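You operate a simulated robot arm through the tools that you are given. There is no shell and no other tool.

The job below is to be done with a simulated robot arm. You get a single attempt, and the scene is never put back.

TASK
Power the coiler up, zero the counter and coil the rope on Slow.
Fine: put the brake back on when Done lights.

The check looks at the end state, three seconds after you hand in, the way a careful person would. Anything else that was tipped, shoved, dropped, spilled or broken makes it a failure.

THE ROBOT
A 7-joint arm with a two-finger parallel gripper, fixed in place. Base frame: the origin is at the foot of the arm, x ahead of it, y to its left, z up; the work surface is at about z = 840. Lengths are in mm, angles in rad, forces in N, time in s.
Its first joint turns from -2.897 to 2.897 rad. Payload 4.4 kg.
The tool frame sits at the grasp point between the pads (the TCP): z along the fingers, y along the line on which they close. The tips reach 23 mm beyond it. Largest opening 94 mm; finger width 38, thickness 10; the body of the gripper, 54 by 96 mm, starts 39 mm behind the TCP.
Orientation is that of the tool frame in the base frame, as [roll, pitch, yaw] about the fixed x, y, z axes, in that order (R = Rz(yaw) Ry(pitch) Rx(roll)). With the fingers straight down and closing along the base's y, the tool's x points along the base's -x, its y along +y and its z along -z.

THE INTERFACE
- The arm moves only by the tool servo_tool. Its argument "increments" is a list of rows, each an object (a shift or turn left out is 0, a gripper value left out holds the last) with "translation": the shift along the tool's x, y, z in units of 100 mm (1.0 is 100 mm), a list of three; "rot": the turn, a rotation vector about the tool's x, y, z in units of 90 degrees (1.0 is 90 degrees), a list of three; "fingers": the finger opening in mm, from 0 to 94. In form: [{"translation": [x, y, z], "rot": [wx, wy, wz], "fingers": fingers}, ...]. A call has 1 to 20 rows; each row is the pose to reach, as a shift and turn from the pose commanded when the call began, along the tool's axes at that moment. A call with a number of a shift or a turn outside -1 to 1 is refused whole. A row lasts 0.2 s, in which the tool goes at most 50 mm and 0.15 rad; a call with a longer step from one row to the next is refused whole, and so is a gripper value outside its range. Where a pose cannot be reached the arm comes as near as it can. A force on the tool above 90 N (or 10 N above the force at the start of the call, whichever is more), or a blocked arm, ends the call early, and 0.2 s more pass. Each finger travels about 72 mm/s and halts on what it meets, pressing with about 35 N; the grip force reading is that of the motor and also rises with nothing between the fingers. The clock runs only during rows and for 0.2 s after the last one: add rows that repeat a pose to give the fingers time. The reply holds the time, the measured pose of the TCP, the force on the tool along the base axes, the opening and the grip force, in the units named above and with some noise, with the torque about the TCP (base axes, N m) and any sound that the robot's microphone picked up.
- Cameras (640 x 400 px; columns grow to the right, rows downward): "scene" is fixed at [398.9, -499, 1612.6]; the picture's right is [0.99, -0.10, 0.00], its down [-0.05, -0.45, -0.89] and it looks along [0.09, 0.89, -0.46] (base axes); focal length 366 px, centre (320, 200). "wrist" rides on the gripper at [86, 16, -74] in the tool frame; the picture's right is [-0.18, 0.98, 0.00], its down [-0.58, -0.11, -0.81] and it looks along [-0.79, -0.15, 0.59] (tool axes); focal length 243 px, centre (320, 200). There is no depth. A picture from a camera that has moved, and an enlarged one, comes with that camera's place and axes in the base frame and with its lens.
- grab_frame(camera): a new picture of that camera. It takes no simulated time.
- zoom(camera, box): a new picture of the part [left, top, right, bottom] of that camera's present view, enlarged. It takes no simulated time.
- close_job(): hands the job in; it is judged then, once.

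Places have to be worked out from the pictures, the camera data and where the tool is seen. Open the gripper and draw the arm clear of the work before you hand the job in, unless the task says otherwise.

The tools are called after ">>>" by a JSON object that holds its "fn" and its "kwargs". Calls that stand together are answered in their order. servo_tool: Moves the arm, as the interface text tells. Its arguments: {"type":"object","properties":{"increments":{"type":"array","items":{"type":"object","properties":{"translation":{"type":"array","items":{"type":"number"}},"rot":{"type":"array","items":{"type":"number"}},"fingers":{"type":"number"}}}}},"required":["increments"]} The other tools are called the same way: grab_frame (camera) takes a picture; zoom (camera, box) takes an enlarged picture of a part of a camera's view; close_job () hands the job in.

At the start:

```text
clock: 0.0
tcp_pos: [470.7, 692.8, 1248.2]
ee_rot: [-3.141, -0.001, -3.141]
contact_force: [-0.3, -0.4, 0.2]
moment: [-0.01, 0.03, 0.01]
finger_gap: 93.9
gripper_force: 0.0
```

scene: 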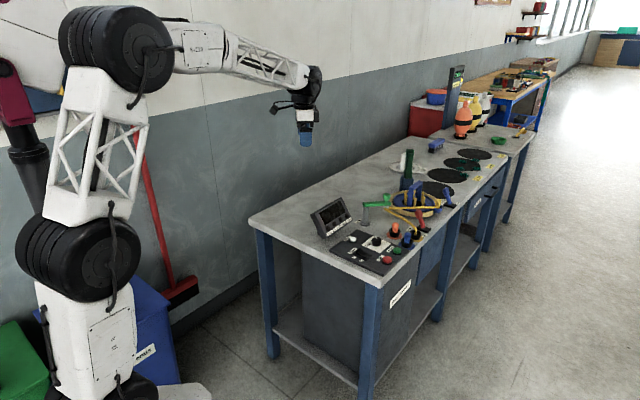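
wrist: 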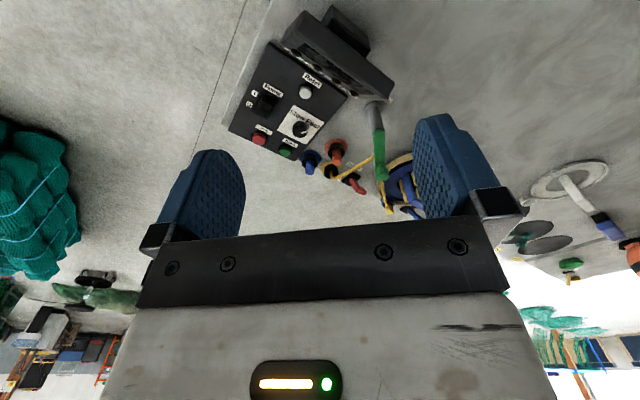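

I start by looking closely at the bench and the control panel from both cameras.

>>> {"fn": "zoom", "kwargs": {"camera": "scene", "box": [300, 180, 460, 280]}}

>>> {"fn": "zoom", "kwargs": {"camera": "wrist", "box": [220, 0, 460, 220]}}

>>> {"fn": "zoom", "kwargs": {"camera": "scene", "box": [320, 220, 420, 280]}}

```text
4.00 times, centred on (380, 230) of scene
camera zoom: at [398.9, -499.0, 1612.6], right [0.99, -0.1, 0.0], down [-0.05, -0.45, -0.89], along [0.09, 0.89, -0.46], focal length 1464 px, centre (80, 80)
```

zoom: 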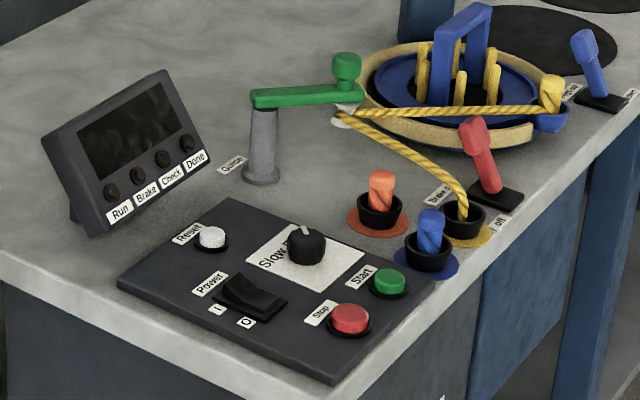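

```text
1.82 times, centred on (340, 110) of wrist
camera zoom: at [384.7, 708.7, 1321.0], right [0.18, 0.98, 0.0], down [0.58, -0.11, 0.81], along [0.79, -0.15, -0.59], focal length 441 px, centre (284, 364)
```

zoom: 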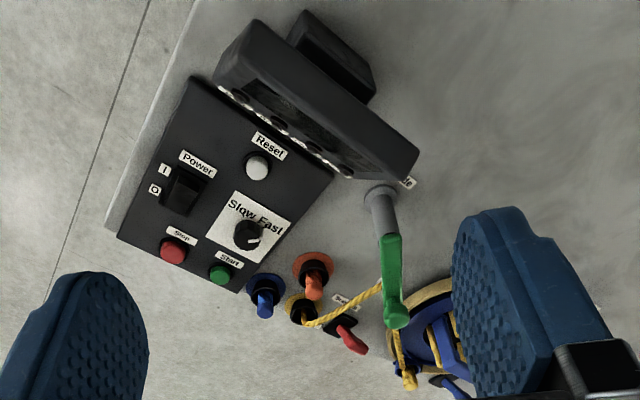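

```text
6.40 times, centred on (370, 250) of scene
camera zoom: at [398.9, -499.0, 1612.6], right [0.99, -0.1, 0.0], down [-0.05, -0.45, -0.89], along [0.09, 0.89, -0.46], focal length 2342 px, centre (0, -120)
```

zoom: 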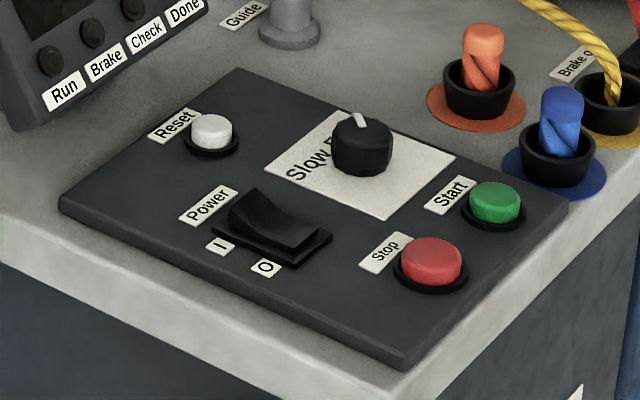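

The panel has Power, Reset, a Slow/Fast knob, Start and Stop, and there are several levers. I look closer at the reel, the levers and the labels.

>>> {"fn": "zoom", "kwargs": {"camera": "scene", "box": [380, 170, 470, 240]}}

>>> {"fn": "zoom", "kwargs": {"camera": "scene", "box": [430, 185, 470, 215]}}

>>> {"fn": "zoom", "kwargs": {"camera": "scene", "box": [395, 205, 435, 245]}}

>>> {"fn": "zoom", "kwargs": {"camera": "scene", "box": [380, 130, 540, 230]}}

>>> {"fn": "zoom", "kwargs": {"camera": "scene", "box": [300, 190, 360, 245]}}

>>> {"fn": "zoom", "kwargs": {"camera": "scene", "box": [370, 270, 430, 320]}}

>>> {"fn": "zoom", "kwargs": {"camera": "wrist", "box": [280, 90, 430, 220]}}

```text
5.71 times, centred on (425, 205) of scene
camera zoom: at [398.9, -499.0, 1612.6], right [0.99, -0.1, 0.0], down [-0.05, -0.45, -0.89], along [0.09, 0.89, -0.46], focal length 2091 px, centre (-280, 171)
```

zoom: 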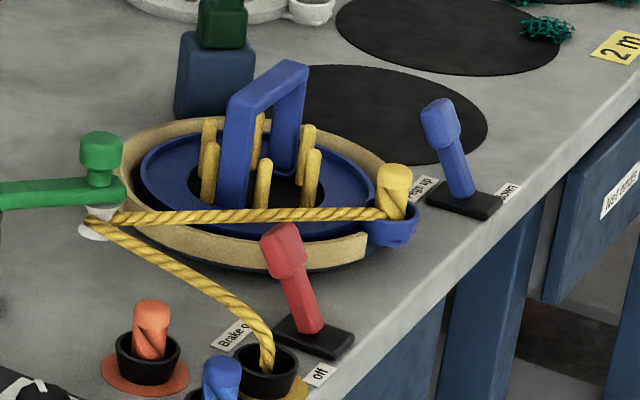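

```text
13.33 times, centred on (450, 200) of scene
camera zoom: at [398.9, -499.0, 1612.6], right [0.99, -0.1, 0.0], down [-0.05, -0.45, -0.89], along [0.09, 0.89, -0.46], focal length 4880 px, centre (-1413, 200)
```

zoom: 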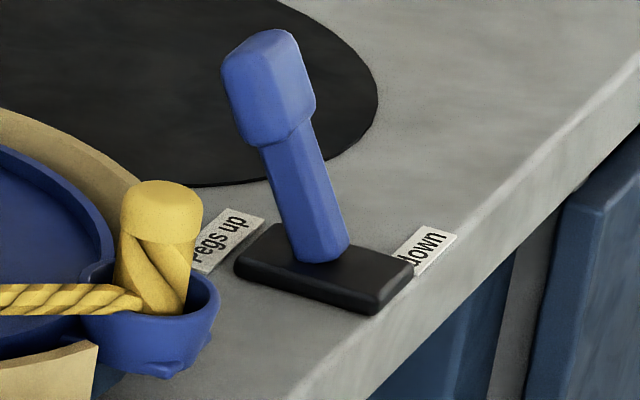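

```text
10.00 times, centred on (415, 225) of scene
camera zoom: at [398.9, -499.0, 1612.6], right [0.99, -0.1, 0.0], down [-0.05, -0.45, -0.89], along [0.09, 0.89, -0.46], focal length 3660 px, centre (-630, -50)
```

zoom: 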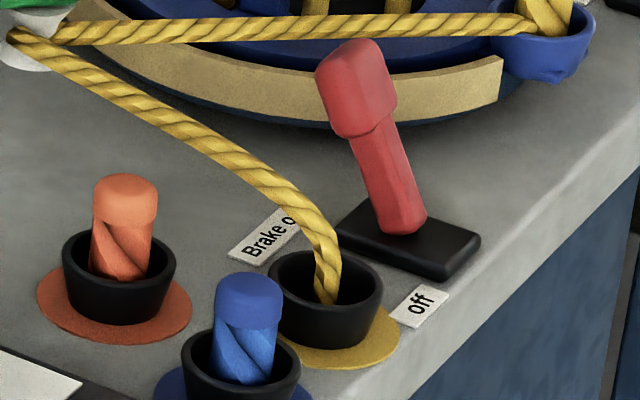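

```text
4.00 times, centred on (460, 180) of scene
camera zoom: at [398.9, -499.0, 1612.6], right [0.99, -0.1, 0.0], down [-0.05, -0.45, -0.89], along [0.09, 0.89, -0.46], focal length 1464 px, centre (-240, 280)
```

zoom: 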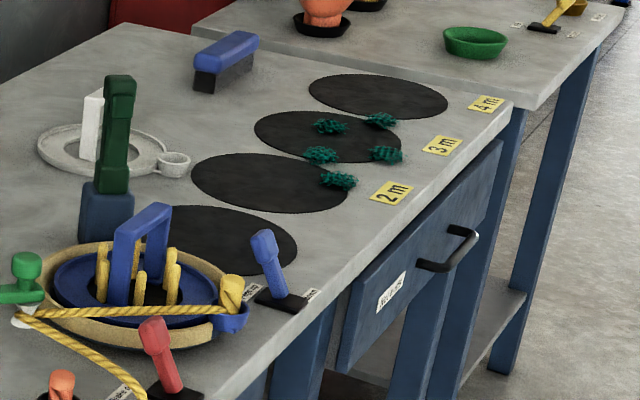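

```text
7.27 times, centred on (330, 218) of scene
camera zoom: at [398.9, -499.0, 1612.6], right [0.99, -0.1, 0.0], down [-0.05, -0.45, -0.89], along [0.09, 0.89, -0.46], focal length 2662 px, centre (247, 73)
```

zoom: 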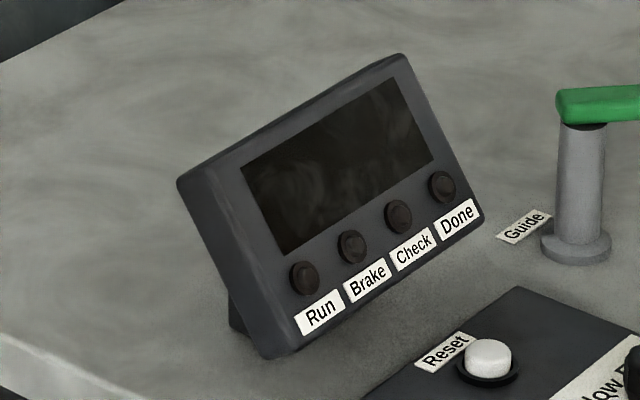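

```text
8.00 times, centred on (400, 295) of scene
camera zoom: at [398.9, -499.0, 1612.6], right [0.99, -0.1, 0.0], down [-0.05, -0.45, -0.89], along [0.09, 0.89, -0.46], focal length 2928 px, centre (-320, -560)
```

zoom: 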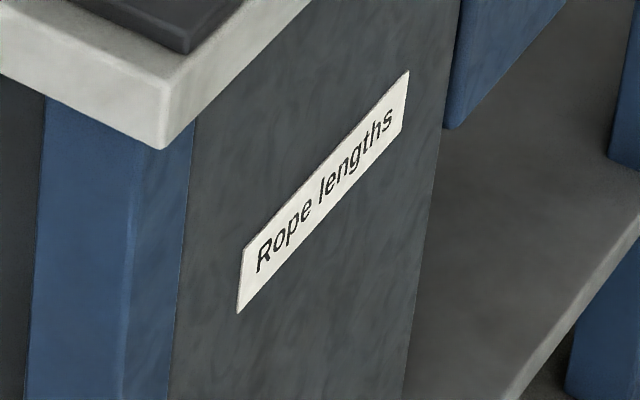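

```text
3.08 times, centred on (355, 155) of wrist
camera zoom: at [384.7, 708.7, 1321.0], right [0.18, 0.98, 0.0], down [0.58, -0.11, 0.81], along [0.79, -0.15, -0.59], focal length 746 px, centre (212, 338)
```

zoom: 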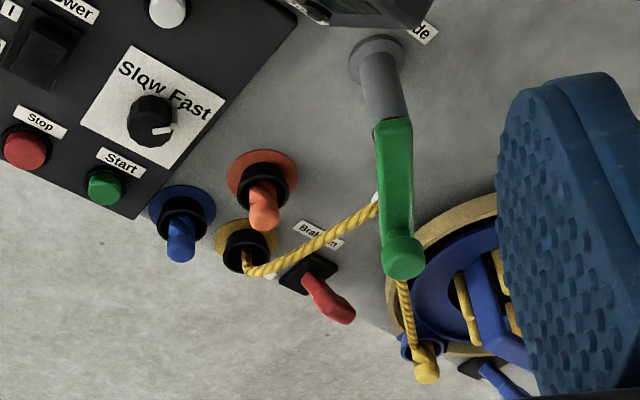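

The bench is turned about 45° in the base frame. Triangulating puts the panel at about (540–825, 420–710), the power rocker near (655, 543) and the brake lever knob near (915, 724, 905). Next I zoom in on the details before moving.

>>> {"fn": "zoom", "kwargs": {"camera": "scene", "box": [345, 240, 377, 262]}}

>>> {"fn": "zoom", "kwargs": {"camera": "scene", "box": [360, 228, 392, 250]}}

>>> {"fn": "zoom", "kwargs": {"camera": "wrist", "box": [230, 60, 330, 160]}}

>>> {"fn": "zoom", "kwargs": {"camera": "scene", "box": [0, 0, 340, 400]}}

```text
16.00 times, centred on (361, 251) of scene
camera zoom: at [398.9, -499.0, 1612.6], right [0.99, -0.1, 0.0], down [-0.05, -0.45, -0.89], along [0.09, 0.89, -0.46], focal length 5856 px, centre (-336, -616)
```

zoom: 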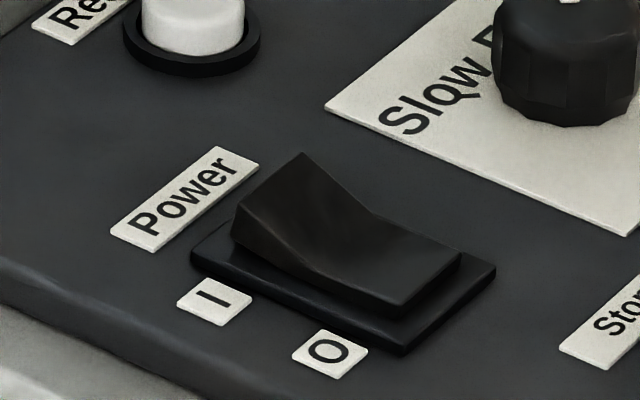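

```text
16.00 times, centred on (376, 239) of scene
camera zoom: at [398.9, -499.0, 1612.6], right [0.99, -0.1, 0.0], down [-0.05, -0.45, -0.89], along [0.09, 0.89, -0.46], focal length 5856 px, centre (-576, -424)
```

zoom: 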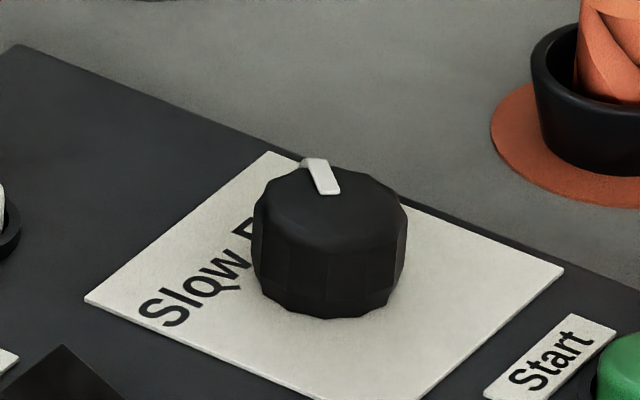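

```text
4.00 times, centred on (280, 110) of wrist
camera zoom: at [384.7, 708.7, 1321.0], right [0.18, 0.98, 0.0], down [0.58, -0.11, 0.81], along [0.79, -0.15, -0.59], focal length 970 px, centre (480, 560)
```

zoom: 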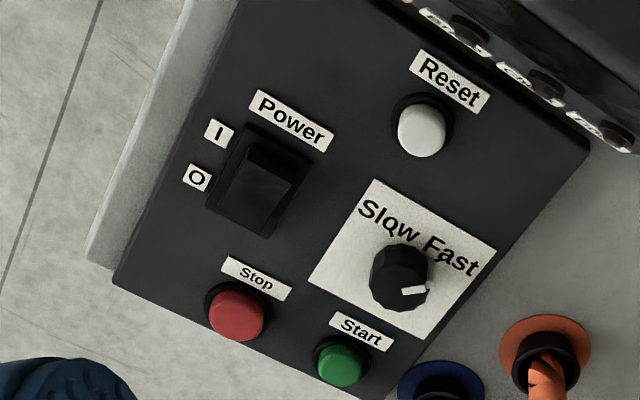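

```text
1.00 times, centred on (170, 200) of scene (not enlarged: the box is as wide or as high as the picture)
camera zoom: at [398.9, -499.0, 1612.6], right [0.99, -0.1, 0.0], down [-0.05, -0.45, -0.89], along [0.09, 0.89, -0.46], focal length 366 px, centre (470, 200)
```

zoom: 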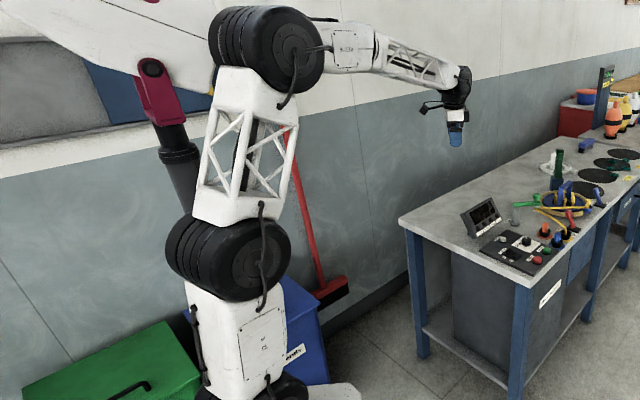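

The knob points to Fast (towards +y) and Slow is towards −x, so it needs a quarter turn counter-clockwise seen from above. The rocker's I end is at about (642, 553). I move toward it in steps, turning the tool to the bench and closing the fingers.

>>> {"fn": "servo_tool", "kwargs": {"increments": [{"translation": [-0.16, -0.15, 0.16], "rot": [0, 0, -0.085], "fingers": 0}, {"translation": [-0.33, -0.3, 0.33], "rot": [0, 0, -0.17], "fingers": 0}, {"translation": [-0.5, -0.45, 0.5], "rot": [0, 0, -0.255], "fingers": 0}, {"translation": [-0.66, -0.6, 0.66], "rot": [0, 0, -0.34], "fingers": 0}, {"translation": [-0.83, -0.8, 0.83], "rot": [0, 0, -0.425], "fingers": 0}, {"translation": [-1.0, -1.0, 1.0], "rot": [0, 0, -0.507], "fingers": 0}, {"translation": [-1.0, -1.0, 1.0], "rot": [0, 0, -0.507], "fingers": 0}]}}

```text
clock: 1.6
tcp_pos: [571.8, 593.1, 1148.1]
ee_rot: [3.141, -0.001, -2.342]
contact_force: [-0.3, -0.9, -0.7]
moment: [-0.02, -0.02, 0.0]
finger_gap: 0.0
gripper_force: 34.8
```

The tool is at (572, 593, 1148), turned to the bench. I continue towards the point above the I half of the rocker.

>>> {"fn": "servo_tool", "kwargs": {"increments": [{"translation": [-0.05, -0.2, 0.25]}, {"translation": [-0.1, -0.4, 0.5]}, {"translation": [-0.15, -0.6, 0.75]}, {"translation": [-0.2, -0.797, 1.0]}, {"translation": [-0.2, -0.797, 1.0]}]}}

>>> {"fn": "servo_tool", "kwargs": {"increments": [{"translation": [0, 0, 0.3]}, {"translation": [0, 0, 0.6]}, {"translation": [0, 0, 0.9]}, {"translation": [0, 0, 0.9]}]}}

>>> {"fn": "grab_frame", "kwargs": {"camera": "wrist"}}

>>> {"fn": "zoom", "kwargs": {"camera": "scene", "box": [300, 190, 420, 280]}}

```text
clock: 2.8
tcp_pos: [642.4, 552.1, 1045.3]
ee_rot: [3.141, 0.0, -2.343]
contact_force: [-0.5, 0.1, -0.2]
moment: [0.02, -0.03, -0.02]
finger_gap: 0.0
gripper_force: 35.1
```

```text
clock: 3.8
tcp_pos: [642.5, 551.4, 955.6]
ee_rot: [3.141, 0.001, -2.345]
contact_force: [-0.3, -0.3, -0.4]
moment: [0.02, 0.02, 0.01]
finger_gap: 0.0
gripper_force: 34.6
```

```text
taken
camera wrist: at [569.2, 500.2, 1029.3], right [-0.57, 0.82, 0.0], down [0.48, 0.34, 0.81], along [0.66, 0.46, -0.59], focal length 243 px, centre (320, 200)
```

wrist: 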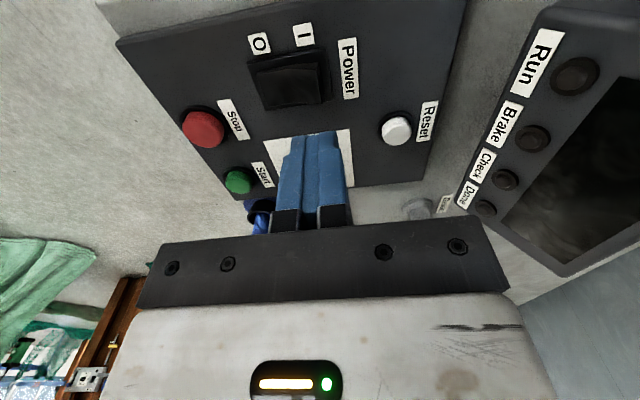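

```text
4.44 times, centred on (360, 235) of scene
camera zoom: at [398.9, -499.0, 1612.6], right [0.99, -0.1, 0.0], down [-0.05, -0.45, -0.89], along [0.09, 0.89, -0.46], focal length 1626 px, centre (142, 44)
```

zoom: 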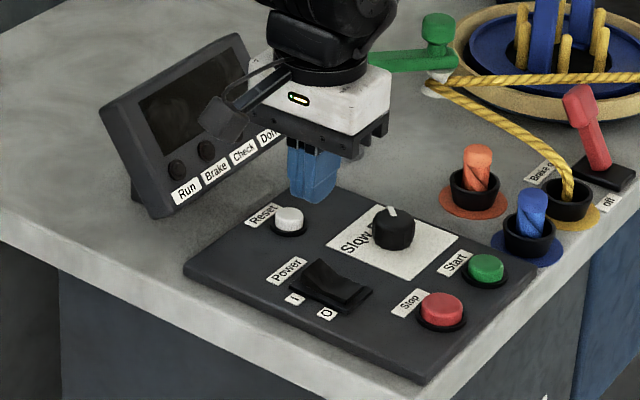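

The fingers are above the panel and nothing touches. I zoom in to refine the rocker's place relative to the fingertips.

>>> {"fn": "zoom", "kwargs": {"camera": "wrist", "box": [230, 20, 390, 130]}}

>>> {"fn": "zoom", "kwargs": {"camera": "scene", "box": [340, 215, 390, 260]}}

```text
3.64 times, centred on (310, 75) of wrist
camera zoom: at [569.2, 500.2, 1029.3], right [-0.57, 0.82, 0.0], down [0.48, 0.34, 0.81], along [0.66, 0.46, -0.59], focal length 882 px, centre (356, 654)
```

zoom: 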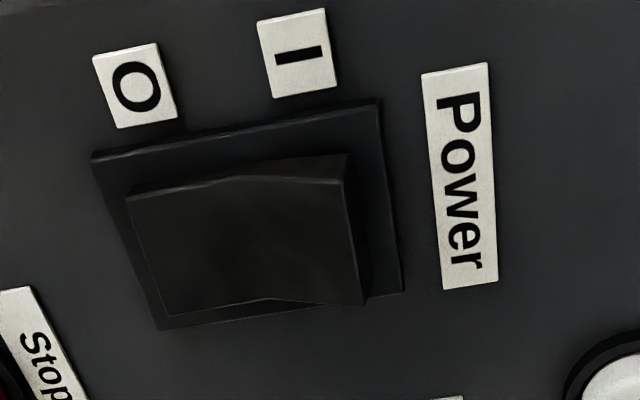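

```text
8.89 times, centred on (365, 238) of scene
camera zoom: at [398.9, -499.0, 1612.6], right [0.99, -0.1, 0.0], down [-0.05, -0.45, -0.89], along [0.09, 0.89, -0.46], focal length 3253 px, centre (-80, -133)
```

zoom: 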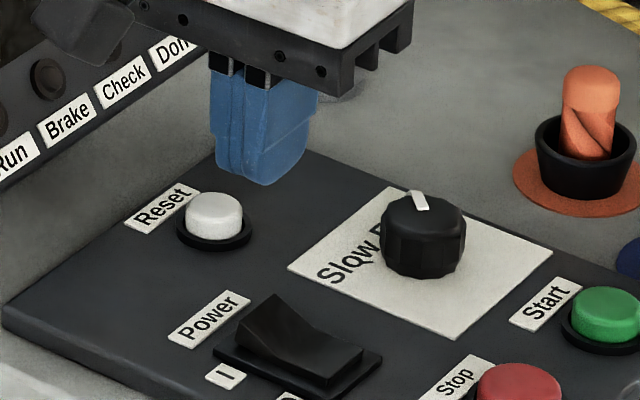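

Both views put the rocker's pivot at about (655, 539) and the raised I edge about 19 mm from it, right under the fingertips. I go down to just above it and press in small steps.

>>> {"fn": "servo_tool", "kwargs": {"increments": [{"translation": [0, 0, 0.2]}, {"translation": [0, 0, 0.4]}, {"translation": [0, 0, 0.58]}, {"translation": [0, 0, 0.62]}, {"translation": [0, 0, 0.66]}, {"translation": [0, 0, 0.69]}, {"translation": [0, 0, 0.72]}]}}

>>> {"fn": "zoom", "kwargs": {"camera": "scene", "box": [300, 190, 420, 280]}}

```text
clock: 5.4
tcp_pos: [641.9, 552.2, 884.1]
ee_rot: [-3.141, -0.001, -2.343]
contact_force: [0.2, -0.4, 0.1]
moment: [0.02, 0.01, 0.02]
finger_gap: 0.0
gripper_force: 35.1
```

```text
4.44 times, centred on (360, 235) of scene
camera zoom: at [398.9, -499.0, 1612.6], right [0.99, -0.1, 0.0], down [-0.05, -0.45, -0.89], along [0.09, 0.89, -0.46], focal length 1626 px, centre (142, 44)
```

zoom: 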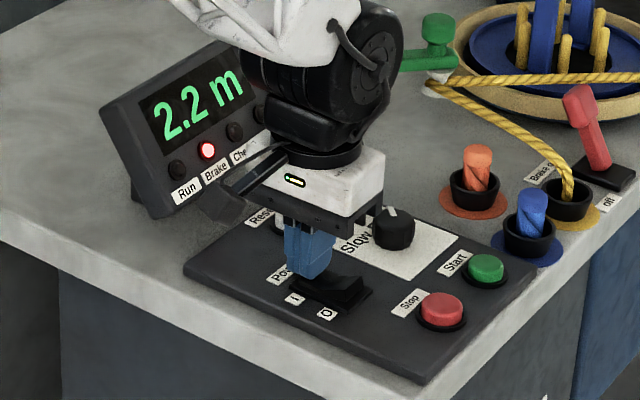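

Power is on: the display shows 2.2 m and the Brake lamp is red. Next I lift, shift to above Reset at about (635, 625), and press it gently.

>>> {"fn": "servo_tool", "kwargs": {"increments": [{"translation": [0, 0, -0.25]}, {"translation": [0, 0, -0.5]}, {"translation": [-0.16, 0.185, -0.55]}, {"translation": [-0.32, 0.37, -0.55]}, {"translation": [-0.476, 0.554, -0.55]}, {"translation": [-0.476, 0.554, -0.55]}]}}

>>> {"fn": "grab_frame", "kwargs": {"camera": "wrist"}}

>>> {"fn": "zoom", "kwargs": {"camera": "scene", "box": [300, 190, 420, 280]}}

```text
clock: 6.8
tcp_pos: [636.3, 626.1, 940.0]
ee_rot: [-3.141, 0.0, -2.344]
contact_force: [0.5, 0.6, 0.3]
moment: [0.02, 0.02, -0.02]
finger_gap: 0.1
gripper_force: 34.7
```

```text
taken
camera wrist: at [563.7, 574.9, 1013.6], right [-0.57, 0.82, 0.0], down [0.48, 0.34, 0.81], along [0.66, 0.46, -0.59], focal length 243 px, centre (320, 200)
```

wrist: 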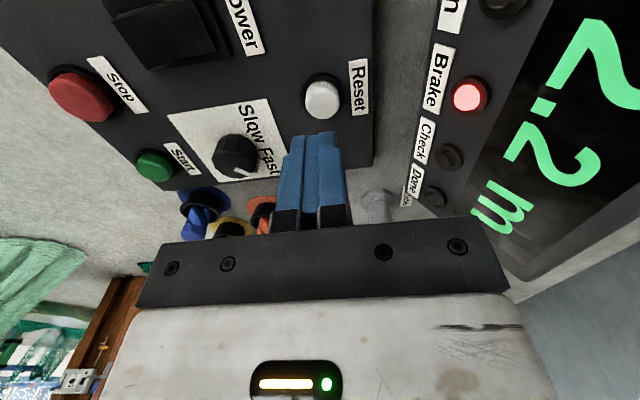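

```text
4.44 times, centred on (360, 235) of scene
camera zoom: at [398.9, -499.0, 1612.6], right [0.99, -0.1, 0.0], down [-0.05, -0.45, -0.89], along [0.09, 0.89, -0.46], focal length 1626 px, centre (142, 44)
```

zoom: 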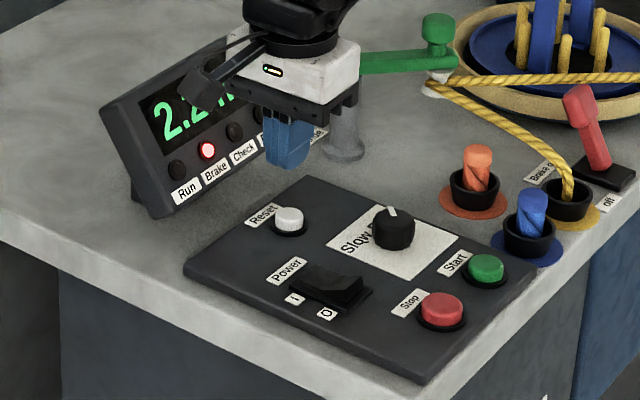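

The tool is right above Reset. I lower onto it in small steps.

>>> {"fn": "servo_tool", "kwargs": {"increments": [{"translation": [0, 0, 0.2]}, {"translation": [0, 0, 0.4]}, {"translation": [0, 0, 0.48]}, {"translation": [0, 0, 0.5]}, {"translation": [0, 0, 0.52]}, {"translation": [0, 0, 0.54]}, {"translation": [0, 0, 0.54]}]}}

>>> {"fn": "zoom", "kwargs": {"camera": "scene", "box": [300, 190, 420, 280]}}

>>> {"fn": "grab_frame", "kwargs": {"camera": "wrist"}}

```text
clock: 8.4
tcp_pos: [636.8, 624.3, 886.0]
ee_rot: [3.141, 0.003, -2.344]
contact_force: [0.4, 0.4, 0.9]
moment: [0.0, 0.02, 0.02]
finger_gap: 0.0
gripper_force: 34.9
```

```text
4.44 times, centred on (360, 235) of scene
camera zoom: at [398.9, -499.0, 1612.6], right [0.99, -0.1, 0.0], down [-0.05, -0.45, -0.89], along [0.09, 0.89, -0.46], focal length 1626 px, centre (142, 44)
```

zoom: 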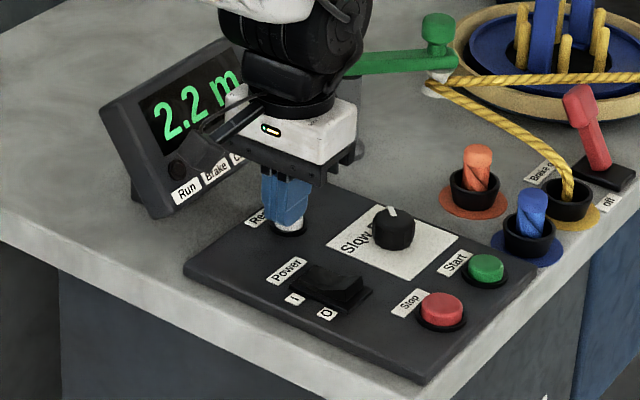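

```text
taken
camera wrist: at [564.0, 573.7, 960.1], right [-0.57, 0.82, 0.0], down [0.48, 0.34, 0.81], along [0.66, 0.46, -0.59], focal length 243 px, centre (320, 200)
```

wrist: 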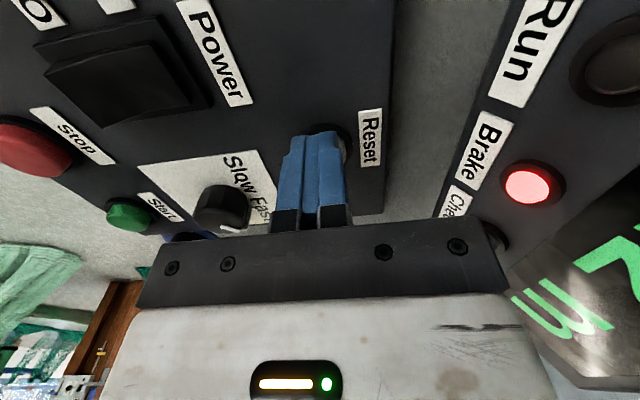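

Not in contact yet (tips at about z 863). I keep going down in 2 mm steps.

>>> {"fn": "servo_tool", "kwargs": {"increments": [{"translation": [0, 0, 0.02]}, {"translation": [0, 0, 0.04]}, {"translation": [0, 0, 0.06]}, {"translation": [0, 0, 0.06]}]}}

>>> {"fn": "zoom", "kwargs": {"camera": "scene", "box": [300, 190, 420, 280]}}

```text
clock: 9.4
tcp_pos: [636.5, 623.4, 881.0]
ee_rot: [-3.142, 0.0, -2.342]
contact_force: [0.0, 2.7, 6.9]
moment: [0.16, -0.05, 0.02]
finger_gap: 0.0
gripper_force: 34.9
heard: click
```

```text
4.44 times, centred on (360, 235) of scene
camera zoom: at [398.9, -499.0, 1612.6], right [0.99, -0.1, 0.0], down [-0.05, -0.45, -0.89], along [0.09, 0.89, -0.46], focal length 1626 px, centre (142, 44)
```

zoom: 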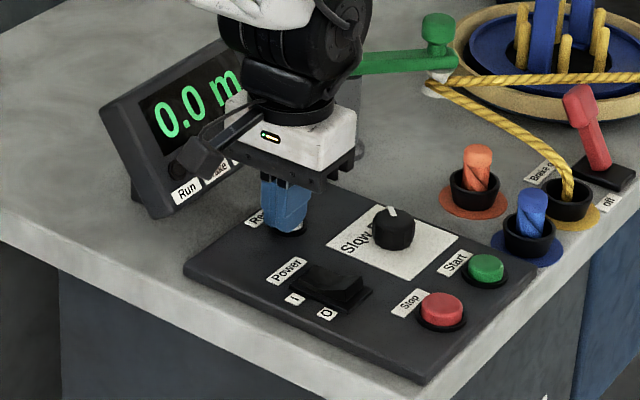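

Reset clicked and the counter shows 0.0 m. I lift off and move to above the knob at about (717, 597), opening the fingers on the way.

>>> {"fn": "servo_tool", "kwargs": {"increments": [{"translation": [0, 0, -0.2]}, {"translation": [0, 0, -0.5]}, {"translation": [0, 0, -0.8]}, {"translation": [-0.1, -0.2, -0.9]}, {"translation": [-0.2, -0.4, -0.95], "fingers": 30}, {"translation": [-0.3, -0.6, -0.95], "fingers": 64}, {"translation": [-0.35, -0.75, -0.95], "fingers": 64}, {"translation": [-0.35, -0.75, -0.95], "fingers": 64}]}}

>>> {"fn": "grab_frame", "kwargs": {"camera": "wrist"}}

>>> {"fn": "zoom", "kwargs": {"camera": "scene", "box": [300, 190, 420, 280]}}

```text
clock: 11.2
tcp_pos: [714.2, 597.0, 975.5]
ee_rot: [-3.142, 0.0, -2.344]
contact_force: [0.2, -0.3, 0.1]
moment: [0.02, -0.01, 0.04]
finger_gap: 64.0
gripper_force: 0.0
```

```text
taken
camera wrist: at [641.8, 545.4, 1049.7], right [-0.57, 0.82, 0.0], down [0.48, 0.34, 0.81], along [0.66, 0.46, -0.59], focal length 243 px, centre (320, 200)
```

wrist: 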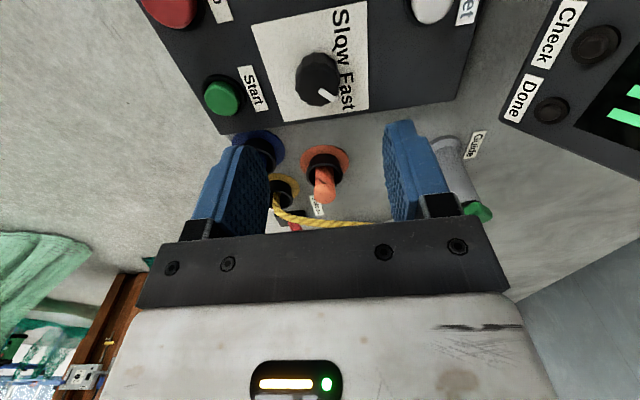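

```text
4.44 times, centred on (360, 235) of scene
camera zoom: at [398.9, -499.0, 1612.6], right [0.99, -0.1, 0.0], down [-0.05, -0.45, -0.89], along [0.09, 0.89, -0.46], focal length 1626 px, centre (142, 44)
```

zoom: 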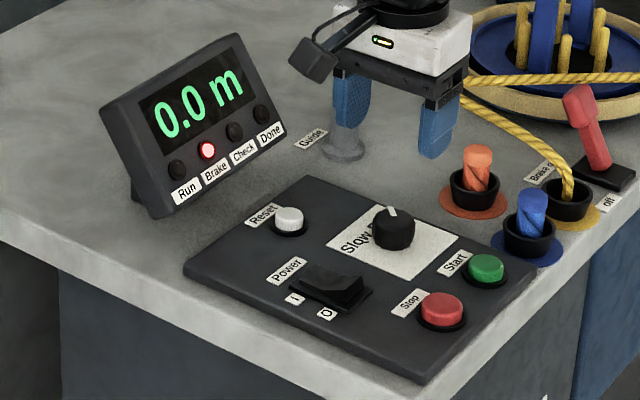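

I zoom in on the knob in the wrist view to fix its centre and height.

>>> {"fn": "zoom", "kwargs": {"camera": "wrist", "box": [270, 20, 370, 110]}}

>>> {"fn": "zoom", "kwargs": {"camera": "scene", "box": [360, 228, 392, 250]}}

```text
4.44 times, centred on (320, 65) of wrist
camera zoom: at [641.8, 545.4, 1049.7], right [-0.57, 0.82, 0.0], down [0.48, 0.34, 0.81], along [0.66, 0.46, -0.59], focal length 1078 px, centre (320, 800)
```

zoom: 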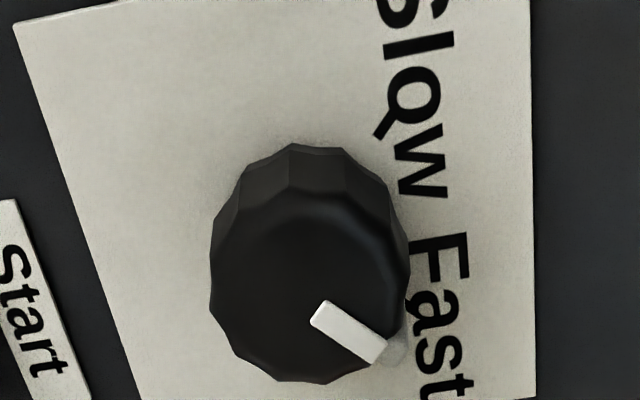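

```text
16.00 times, centred on (376, 239) of scene
camera zoom: at [398.9, -499.0, 1612.6], right [0.99, -0.1, 0.0], down [-0.05, -0.45, -0.89], along [0.09, 0.89, -0.46], focal length 5856 px, centre (-576, -424)
```

zoom: 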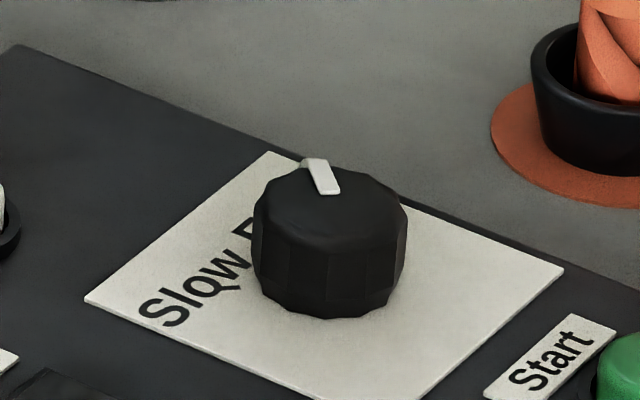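

The knob top centre is at about (716, 595.5, 880), 35 mm wide and about 29 mm tall. I test in the air that the wrist can turn 45° either way before gripping, and adjust the position above the knob.

>>> {"fn": "servo_tool", "kwargs": {"increments": [{"rot": [0, 0, -0.09]}, {"rot": [0, 0, -0.18]}, {"rot": [0, 0, -0.27]}, {"rot": [0, 0, -0.36]}, {"rot": [0, 0, -0.45]}, {"rot": [0, 0, -0.54]}, {"rot": [0, 0, -0.54]}]}}

```text
clock: 12.8
tcp_pos: [713.4, 596.7, 975.8]
ee_rot: [3.141, 0.001, -1.494]
contact_force: [0.3, 0.2, -0.1]
moment: [0.02, 0.01, -0.01]
finger_gap: 63.9
gripper_force: 0.1
```

The turn works. I turn back to start the grip with the fingers along base y (yaw −3.07), centring on (716, 595.5).

>>> {"fn": "servo_tool", "kwargs": {"increments": [{"translation": [0.015, -0.022, 0], "rot": [0, 0, 0.09]}, {"translation": [0.015, -0.022, 0], "rot": [0, 0, 0.18]}, {"translation": [0.015, -0.022, 0], "rot": [0, 0, 0.27]}, {"translation": [0.015, -0.022, 0], "rot": [0, 0, 0.36]}, {"translation": [0.015, -0.022, 0], "rot": [0, 0, 0.45]}, {"translation": [0.015, -0.022, 0], "rot": [0, 0, 0.54]}, {"translation": [0.015, -0.022, 0], "rot": [0, 0, 0.63]}, {"translation": [0.015, -0.022, 0], "rot": [0, 0, 0.72]}, {"translation": [0.015, -0.022, 0], "rot": [0, 0, 0.81]}, {"translation": [0.015, -0.022, 0], "rot": [0, 0, 0.9]}, {"translation": [0.015, -0.022, 0], "rot": [0, 0, 0.99]}, {"translation": [0.015, -0.022, 0], "rot": [0, 0, 0.99]}]}}

>>> {"fn": "grab_frame", "kwargs": {"camera": "wrist"}}

>>> {"fn": "zoom", "kwargs": {"camera": "scene", "box": [320, 180, 420, 260]}}

```text
clock: 15.4
tcp_pos: [716.2, 596.5, 976.0]
ee_rot: [-3.141, 0.001, -3.052]
contact_force: [-0.3, 0.9, -0.3]
moment: [0.0, -0.01, -0.03]
finger_gap: 64.0
gripper_force: 0.0
```

```text
taken
camera wrist: at [628.8, 603.9, 1049.1], right [0.1, 1.0, 0.0], down [0.59, -0.06, 0.81], along [0.8, -0.08, -0.59], focal length 243 px, centre (320, 200)
```

wrist: 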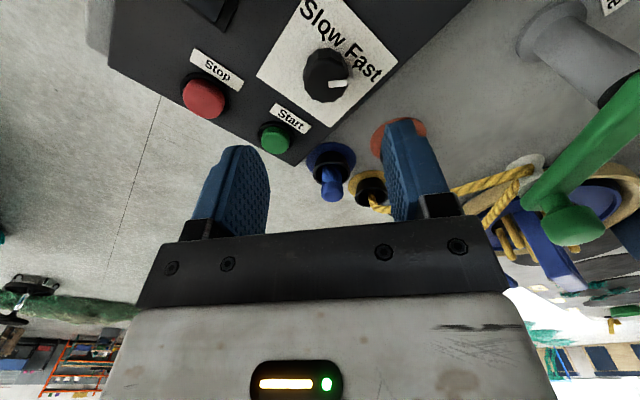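

```text
5.00 times, centred on (370, 220) of scene
camera zoom: at [398.9, -499.0, 1612.6], right [0.99, -0.1, 0.0], down [-0.05, -0.45, -0.89], along [0.09, 0.89, -0.46], focal length 1830 px, centre (70, 100)
```

zoom: 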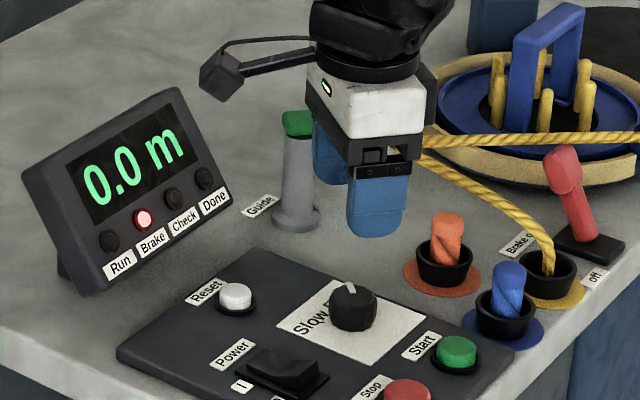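

I check the knob centring once more in a zoomed wrist view before descending.

>>> {"fn": "zoom", "kwargs": {"camera": "wrist", "box": [270, 20, 370, 110]}}

```text
4.44 times, centred on (320, 65) of wrist
camera zoom: at [628.8, 603.9, 1049.1], right [0.1, 1.0, 0.0], down [0.59, -0.06, 0.81], along [0.8, -0.08, -0.59], focal length 1078 px, centre (320, 800)
```

zoom: 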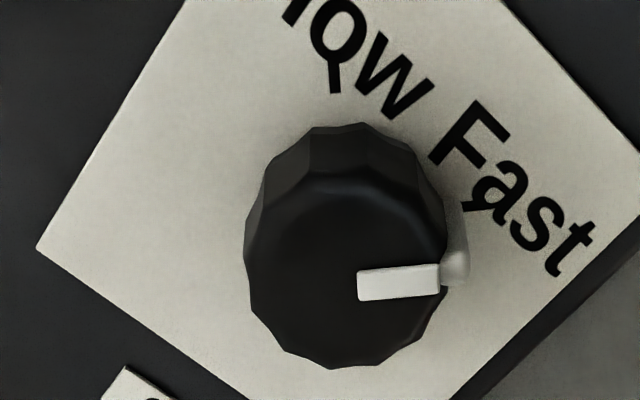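

The knob sits within a few mm of the tool axis. I descend to TCP z ≈ 880 with the fingers open around the knob.

>>> {"fn": "servo_tool", "kwargs": {"increments": [{"translation": [0, 0.015, 0.25]}, {"translation": [0, 0.015, 0.5]}, {"translation": [0, 0.015, 0.75]}, {"translation": [0, 0.015, 0.88]}, {"translation": [0, 0.015, 0.95]}, {"translation": [0, 0.015, 0.95]}]}}

>>> {"fn": "grab_frame", "kwargs": {"camera": "wrist"}}

>>> {"fn": "zoom", "kwargs": {"camera": "scene", "box": [320, 190, 420, 270]}}

```text
clock: 16.8
tcp_pos: [716.8, 597.7, 881.0]
ee_rot: [-3.141, -0.001, -3.051]
contact_force: [0.8, 0.1, -0.7]
moment: [0.01, 0.02, -0.02]
finger_gap: 63.9
gripper_force: 0.1
```

```text
taken
camera wrist: at [628.8, 606.0, 953.1], right [0.09, 1.0, 0.0], down [0.59, -0.06, 0.81], along [0.8, -0.08, -0.59], focal length 243 px, centre (320, 200)
```

wrist: 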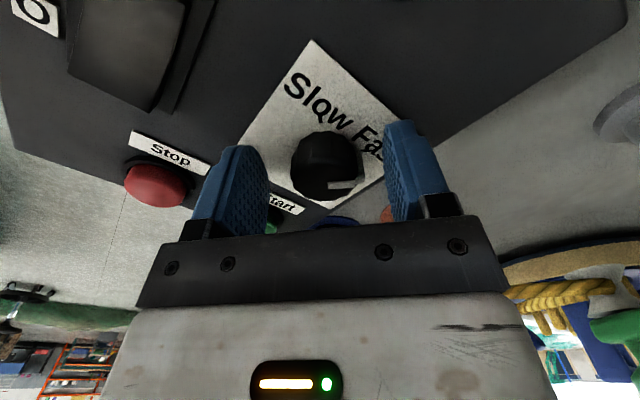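

```text
5.00 times, centred on (370, 230) of scene
camera zoom: at [398.9, -499.0, 1612.6], right [0.99, -0.1, 0.0], down [-0.05, -0.45, -0.89], along [0.09, 0.89, -0.46], focal length 1830 px, centre (70, 50)
```

zoom: 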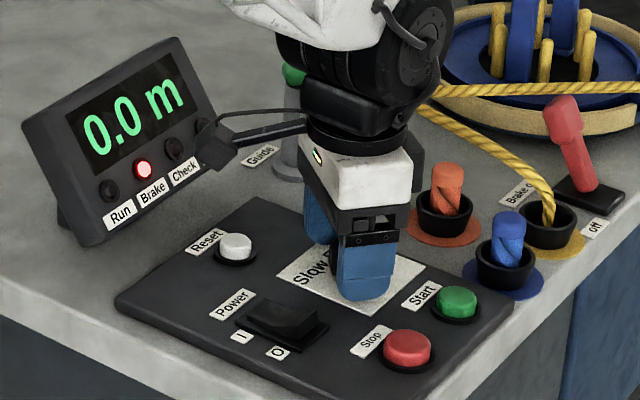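

The fingers straddle the knob. I close on it.

>>> {"fn": "servo_tool", "kwargs": {"increments": [{"fingers": 45}, {"fingers": 30}, {"fingers": 30}, {"fingers": 30}]}}

```text
clock: 17.8
tcp_pos: [716.6, 597.6, 878.8]
ee_rot: [3.141, 0.001, -3.05]
contact_force: [-1.6, 12.9, -1.5]
moment: [0.21, -0.05, 0.08]
finger_gap: 35.4
gripper_force: 6.1
```

Gripped at 35.4 mm, with a slight side push towards +y. I nudge 1.5 mm that way, tighten, and turn the knob counter-clockwise.

>>> {"fn": "servo_tool", "kwargs": {"increments": [{"translation": [0, 0.015, 0], "fingers": 15}, {"translation": [0, 0.015, 0], "fingers": 15}, {"translation": [0, 0.015, 0], "fingers": 15}]}}

```text
clock: 18.6
tcp_pos: [716.3, 599.4, 880.7]
ee_rot: [3.141, -0.001, -3.053]
contact_force: [-10.9, 9.3, -3.2]
moment: [0.16, 0.28, 0.04]
finger_gap: 33.3
gripper_force: 45.2
```

Firm grip. Now I turn, in steps of about 0.14 rad, watching the reading.

>>> {"fn": "servo_tool", "kwargs": {"increments": [{"rot": [0, 0, -0.09]}, {"rot": [0, 0, -0.18]}, {"rot": [0, 0, -0.27]}, {"rot": [0, 0, -0.36]}, {"rot": [0, 0, -0.45]}, {"rot": [0, 0, -0.54]}]}}

>>> {"fn": "grab_frame", "kwargs": {"camera": "wrist"}}

```text
clock: 20.0
tcp_pos: [717.7, 597.8, 879.6]
ee_rot: [-3.14, 0.002, -2.2]
contact_force: [41.2, -35.1, -21.5]
moment: [-0.39, -0.53, -0.21]
finger_gap: 38.9
gripper_force: 26.5
```

```text
taken
camera wrist: at [653.3, 537.6, 953.8], right [-0.69, 0.73, 0.0], down [0.43, 0.41, 0.81], along [0.59, 0.55, -0.59], focal length 243 px, centre (320, 200)
```

wrist: 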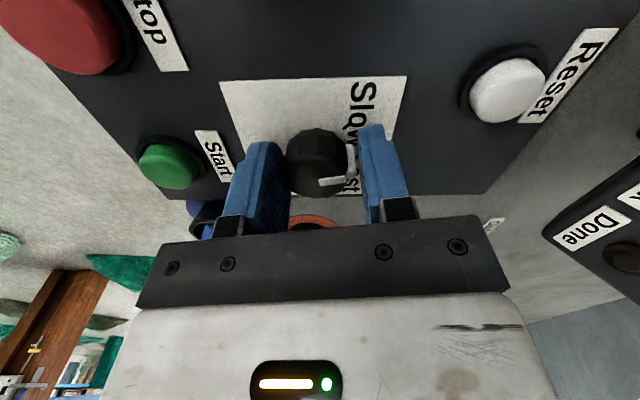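

The knob has turned about 40° with the fingers, but the side force has grown. I look closer before going on.

>>> {"fn": "zoom", "kwargs": {"camera": "wrist", "box": [210, 90, 430, 220]}}

>>> {"fn": "zoom", "kwargs": {"camera": "scene", "box": [350, 215, 400, 255]}}

```text
2.91 times, centred on (320, 155) of wrist
camera zoom: at [653.3, 537.6, 953.8], right [-0.69, 0.73, 0.0], down [0.43, 0.41, 0.81], along [0.59, 0.55, -0.59], focal length 706 px, centre (320, 331)
```

zoom: 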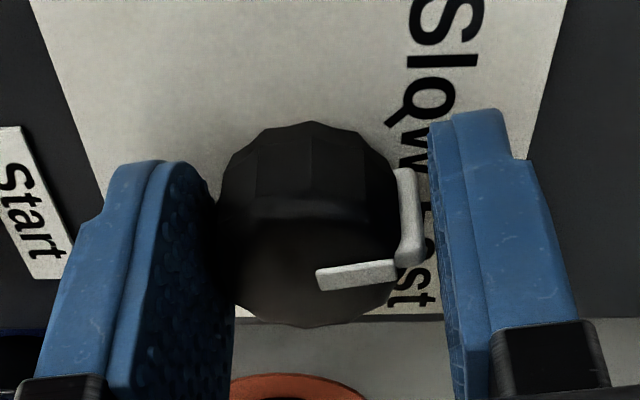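

```text
10.00 times, centred on (375, 235) of scene
camera zoom: at [398.9, -499.0, 1612.6], right [0.99, -0.1, 0.0], down [-0.05, -0.45, -0.89], along [0.09, 0.89, -0.46], focal length 3660 px, centre (-230, -150)
```

zoom: 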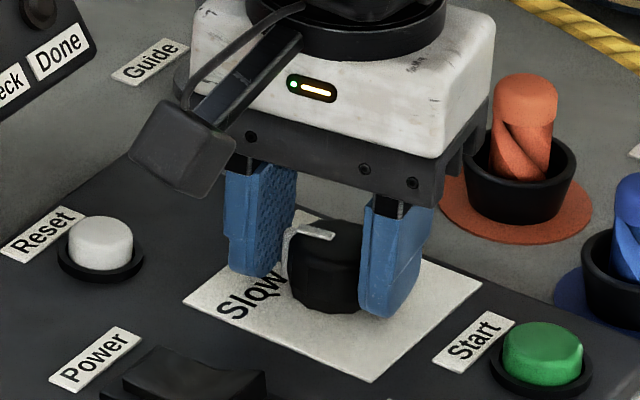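

The pointer now points at about 135°, and one pad is pressing the knob off-centre because the pointer's side tab is within the grip. I open, recentre on about (717, 595.5), and turn back so the pads will clear the pointer tab.

>>> {"fn": "servo_tool", "kwargs": {"increments": [{"fingers": 50}, {"fingers": 64}, {"translation": [0.026, -0.032, 0], "fingers": 64}, {"translation": [0.026, -0.032, 0], "rot": [0, 0, 0.083]}, {"translation": [0.026, -0.032, 0], "rot": [0, 0, 0.166]}, {"translation": [0.026, -0.032, 0], "rot": [0, 0, 0.25]}, {"translation": [0.026, -0.032, 0], "rot": [0, 0, 0.333]}, {"translation": [0.026, -0.032, 0], "rot": [0, 0, 0.416]}, {"translation": [0.026, -0.032, 0], "rot": [0, 0, 0.5]}, {"translation": [0.026, -0.032, 0], "rot": [0, 0, 0.583]}, {"translation": [0.026, -0.032, 0], "rot": [0, 0, 0.667]}, {"translation": [0.026, -0.032, 0], "rot": [0, 0, 0.667]}]}}

>>> {"fn": "grab_frame", "kwargs": {"camera": "wrist"}}

>>> {"fn": "zoom", "kwargs": {"camera": "wrist", "box": [210, 90, 430, 220]}}

```text
clock: 22.6
tcp_pos: [715.9, 594.5, 880.5]
ee_rot: [3.141, 0.0, 3.03]
contact_force: [-0.1, 0.4, -1.4]
moment: [-0.01, 0.01, -0.04]
finger_gap: 63.7
gripper_force: 0.1
```

```text
taken
camera wrist: at [632.3, 620.0, 953.9], right [0.29, 0.96, 0.0], down [0.57, -0.17, 0.81], along [0.77, -0.23, -0.59], focal length 243 px, centre (320, 200)
```

wrist: 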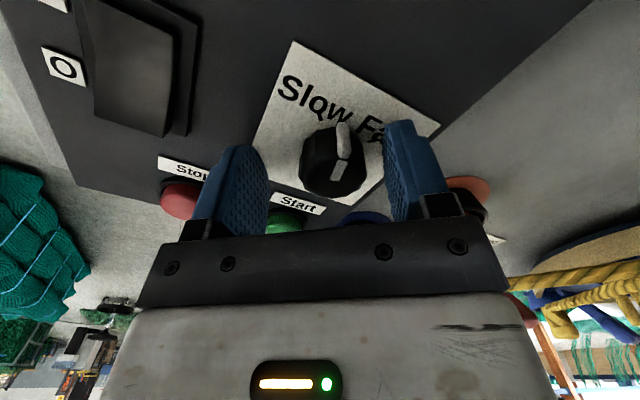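

```text
2.91 times, centred on (320, 155) of wrist
camera zoom: at [632.3, 620.0, 953.9], right [0.29, 0.96, 0.0], down [0.57, -0.17, 0.81], along [0.77, -0.23, -0.59], focal length 706 px, centre (320, 331)
```

zoom: 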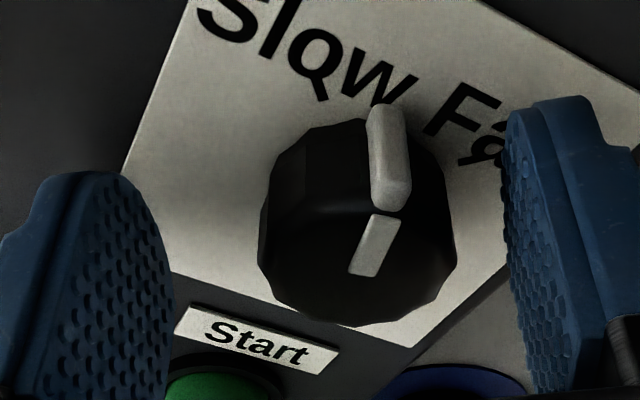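

The pointer is midway between Slow and Fast, so the knob needs about 45° more. I grip again here, with the pads clear of the pointer tab.

>>> {"fn": "servo_tool", "kwargs": {"increments": [{"fingers": 50}, {"fingers": 38}, {"fingers": 32}, {"fingers": 32}, {"fingers": 32}]}}

```text
clock: 23.8
tcp_pos: [717.7, 594.0, 880.5]
ee_rot: [3.141, 0.002, 3.035]
contact_force: [1.4, 27.1, -5.1]
moment: [0.4, -0.08, 0.15]
finger_gap: 43.9
gripper_force: 13.8
```

The +y pad met the knob first, so the knob centre is about 4.5 mm further towards +y. I shift the tool and close.

>>> {"fn": "servo_tool", "kwargs": {"increments": [{"translation": [0, 0.02, 0], "fingers": 50}, {"translation": [0, 0.045, 0], "fingers": 50}, {"translation": [0, 0.045, 0], "fingers": 38}, {"translation": [0, 0.045, 0], "fingers": 30}, {"translation": [0, 0.045, 0], "fingers": 25}, {"translation": [0, 0.045, 0], "fingers": 25}]}}

```text
clock: 25.2
tcp_pos: [717.2, 601.4, 879.7]
ee_rot: [3.14, 0.0, 3.034]
contact_force: [2.0, 28.3, -6.7]
moment: [0.62, -0.06, 0.17]
finger_gap: 33.6
gripper_force: 45.6
```

Gripped at 33.6 mm, still with a +y push, so I shift 2.5 mm more to relieve it.

>>> {"fn": "servo_tool", "kwargs": {"increments": [{"translation": [0, 0.025, 0]}, {"translation": [0, 0.025, 0]}]}}

```text
clock: 25.8
tcp_pos: [717.0, 600.1, 879.9]
ee_rot: [-3.141, -0.001, 3.032]
contact_force: [-24.9, -14.7, 12.7]
moment: [-0.42, 0.81, -0.09]
finger_gap: 33.3
gripper_force: 45.5
```

The side force is now small and reversed, so the grip is near centre. I turn the knob on towards Slow.

>>> {"fn": "servo_tool", "kwargs": {"increments": [{"translation": [0, -0.008, 0], "rot": [0, 0, -0.07]}, {"translation": [0, -0.008, 0], "rot": [0, 0, -0.14]}, {"translation": [0, -0.008, 0], "rot": [0, 0, -0.21]}, {"translation": [0, -0.008, 0], "rot": [0, 0, -0.28]}]}}

>>> {"fn": "zoom", "kwargs": {"camera": "wrist", "box": [210, 90, 430, 220]}}

```text
clock: 26.8
tcp_pos: [719.5, 598.5, 880.7]
ee_rot: [-3.141, 0.001, -2.812]
contact_force: [-0.2, -64.6, 13.2]
moment: [-1.45, -0.2, -0.8]
finger_gap: 33.3
gripper_force: 45.3
```

```text
2.91 times, centred on (320, 155) of wrist
camera zoom: at [631.9, 585.8, 954.0], right [-0.14, 0.99, 0.0], down [0.59, 0.09, 0.81], along [0.8, 0.12, -0.59], focal length 706 px, centre (320, 331)
```

zoom: 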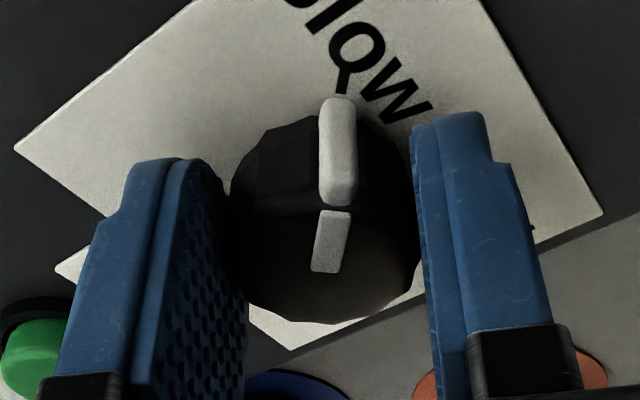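

The pointer now reads about 178°, which matches Slow, and the force suggests it is at its stop. I release and check.

>>> {"fn": "servo_tool", "kwargs": {"increments": [{"fingers": 50}, {"fingers": 64}, {"fingers": 64}, {"translation": [0, -0.02, -0.3]}, {"translation": [0, -0.02, -0.6]}, {"translation": [0, -0.02, -0.9]}, {"translation": [0, -0.02, -0.9]}]}}

>>> {"fn": "zoom", "kwargs": {"camera": "scene", "box": [350, 218, 400, 253]}}

>>> {"fn": "zoom", "kwargs": {"camera": "wrist", "box": [260, 10, 380, 110]}}

```text
clock: 28.4
tcp_pos: [719.2, 597.8, 970.6]
ee_rot: [-3.14, 0.0, -2.813]
contact_force: [0.3, 1.2, -0.3]
moment: [0.01, 0.03, 0.0]
finger_gap: 63.9
gripper_force: 0.1
```

```text
11.43 times, centred on (375, 236) of scene
camera zoom: at [398.9, -499.0, 1612.6], right [0.99, -0.1, 0.0], down [-0.05, -0.45, -0.89], along [0.09, 0.89, -0.46], focal length 4182 px, centre (-309, -206)
```

zoom: 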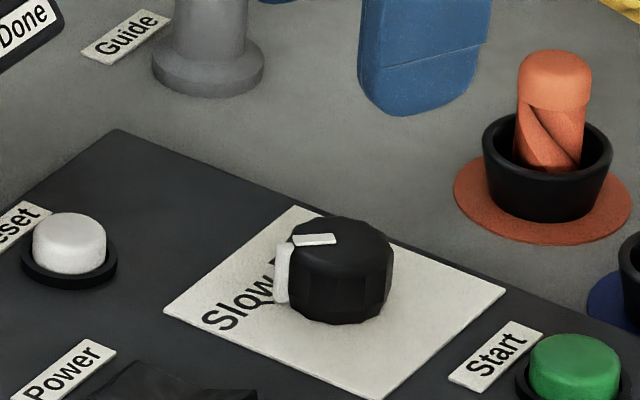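

```text
4.00 times, centred on (320, 60) of wrist
camera zoom: at [631.4, 584.8, 1044.3], right [-0.14, 0.99, 0.0], down [0.59, 0.09, 0.81], along [0.8, 0.12, -0.59], focal length 970 px, centre (320, 760)
```

zoom: 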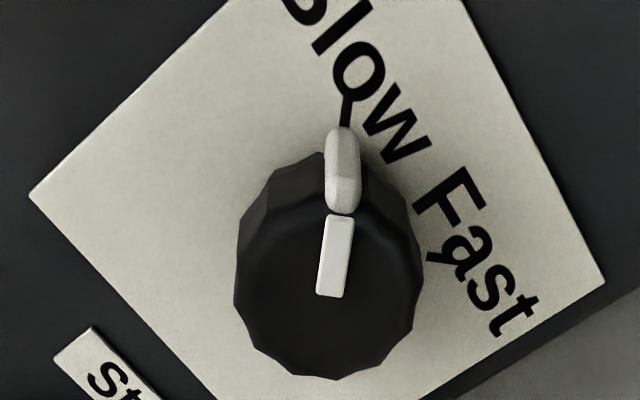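

The pointer lines up with the Slow tick. Next is the brake lever, about 1165 mm out, which needs a tilted tool with the camera on its upper side. I raise and retract, then test how far the wrist can turn round.

>>> {"fn": "servo_tool", "kwargs": {"increments": [{"translation": [0.0, 0, -0.4]}, {"translation": [0.1, 0, -0.8]}, {"translation": [0.4, 0, -1.0], "fingers": 0}, {"translation": [0.7, 0, -1.0], "rot": [0, 0, -0.09]}, {"translation": [0.7, 0, -1.0], "rot": [0, 0, -0.18]}, {"translation": [0.7, 0, -1.0], "rot": [0, 0, -0.27]}, {"translation": [0.7, 0, -1.0], "rot": [0, 0, -0.36]}, {"translation": [0.7, 0, -1.0], "rot": [0, 0, -0.45]}, {"translation": [0.7, 0, -1.0], "rot": [0, 0, -0.54]}, {"translation": [0.7, 0, -1.0], "rot": [0, 0, -0.63]}, {"translation": [0.7, 0, -1.0], "rot": [0, 0, -0.72]}, {"translation": [0.7, 0, -1.0], "rot": [0, 0, -0.81]}, {"translation": [0.7, 0, -1.0], "rot": [0, 0, -0.9]}, {"translation": [0.7, 0, -1.0], "rot": [0, 0, -0.99]}, {"translation": [0.7, 0, -1.0], "rot": [0, 0, -0.99]}]}}

```text
clock: 31.6
tcp_pos: [651.9, 576.5, 1070.9]
ee_rot: [3.142, 0.001, -1.255]
contact_force: [-0.6, 0.2, 0.3]
moment: [-0.01, 0.0, 0.0]
finger_gap: 0.1
gripper_force: 35.2
```

Still turning freely. I continue in the same direction to find the limit.

>>> {"fn": "servo_tool", "kwargs": {"increments": [{"rot": [0, 0, -0.09]}, {"rot": [0, 0, -0.18]}, {"rot": [0, 0, -0.27]}, {"rot": [0, 0, -0.36]}, {"rot": [0, 0, -0.45]}, {"rot": [0, 0, -0.54]}, {"rot": [0, 0, -0.63]}, {"rot": [0, 0, -0.72]}, {"rot": [0, 0, -0.81]}, {"rot": [0, 0, -0.9]}, {"rot": [0, 0, -0.99]}, {"rot": [0, 0, -0.99]}]}}

```text
clock: 34.2
tcp_pos: [652.9, 575.3, 1070.6]
ee_rot: [-3.141, 0.0, 0.302]
contact_force: [-0.1, 0.2, 0.6]
moment: [0.0, 0.02, -0.02]
finger_gap: 0.1
gripper_force: 34.4
```

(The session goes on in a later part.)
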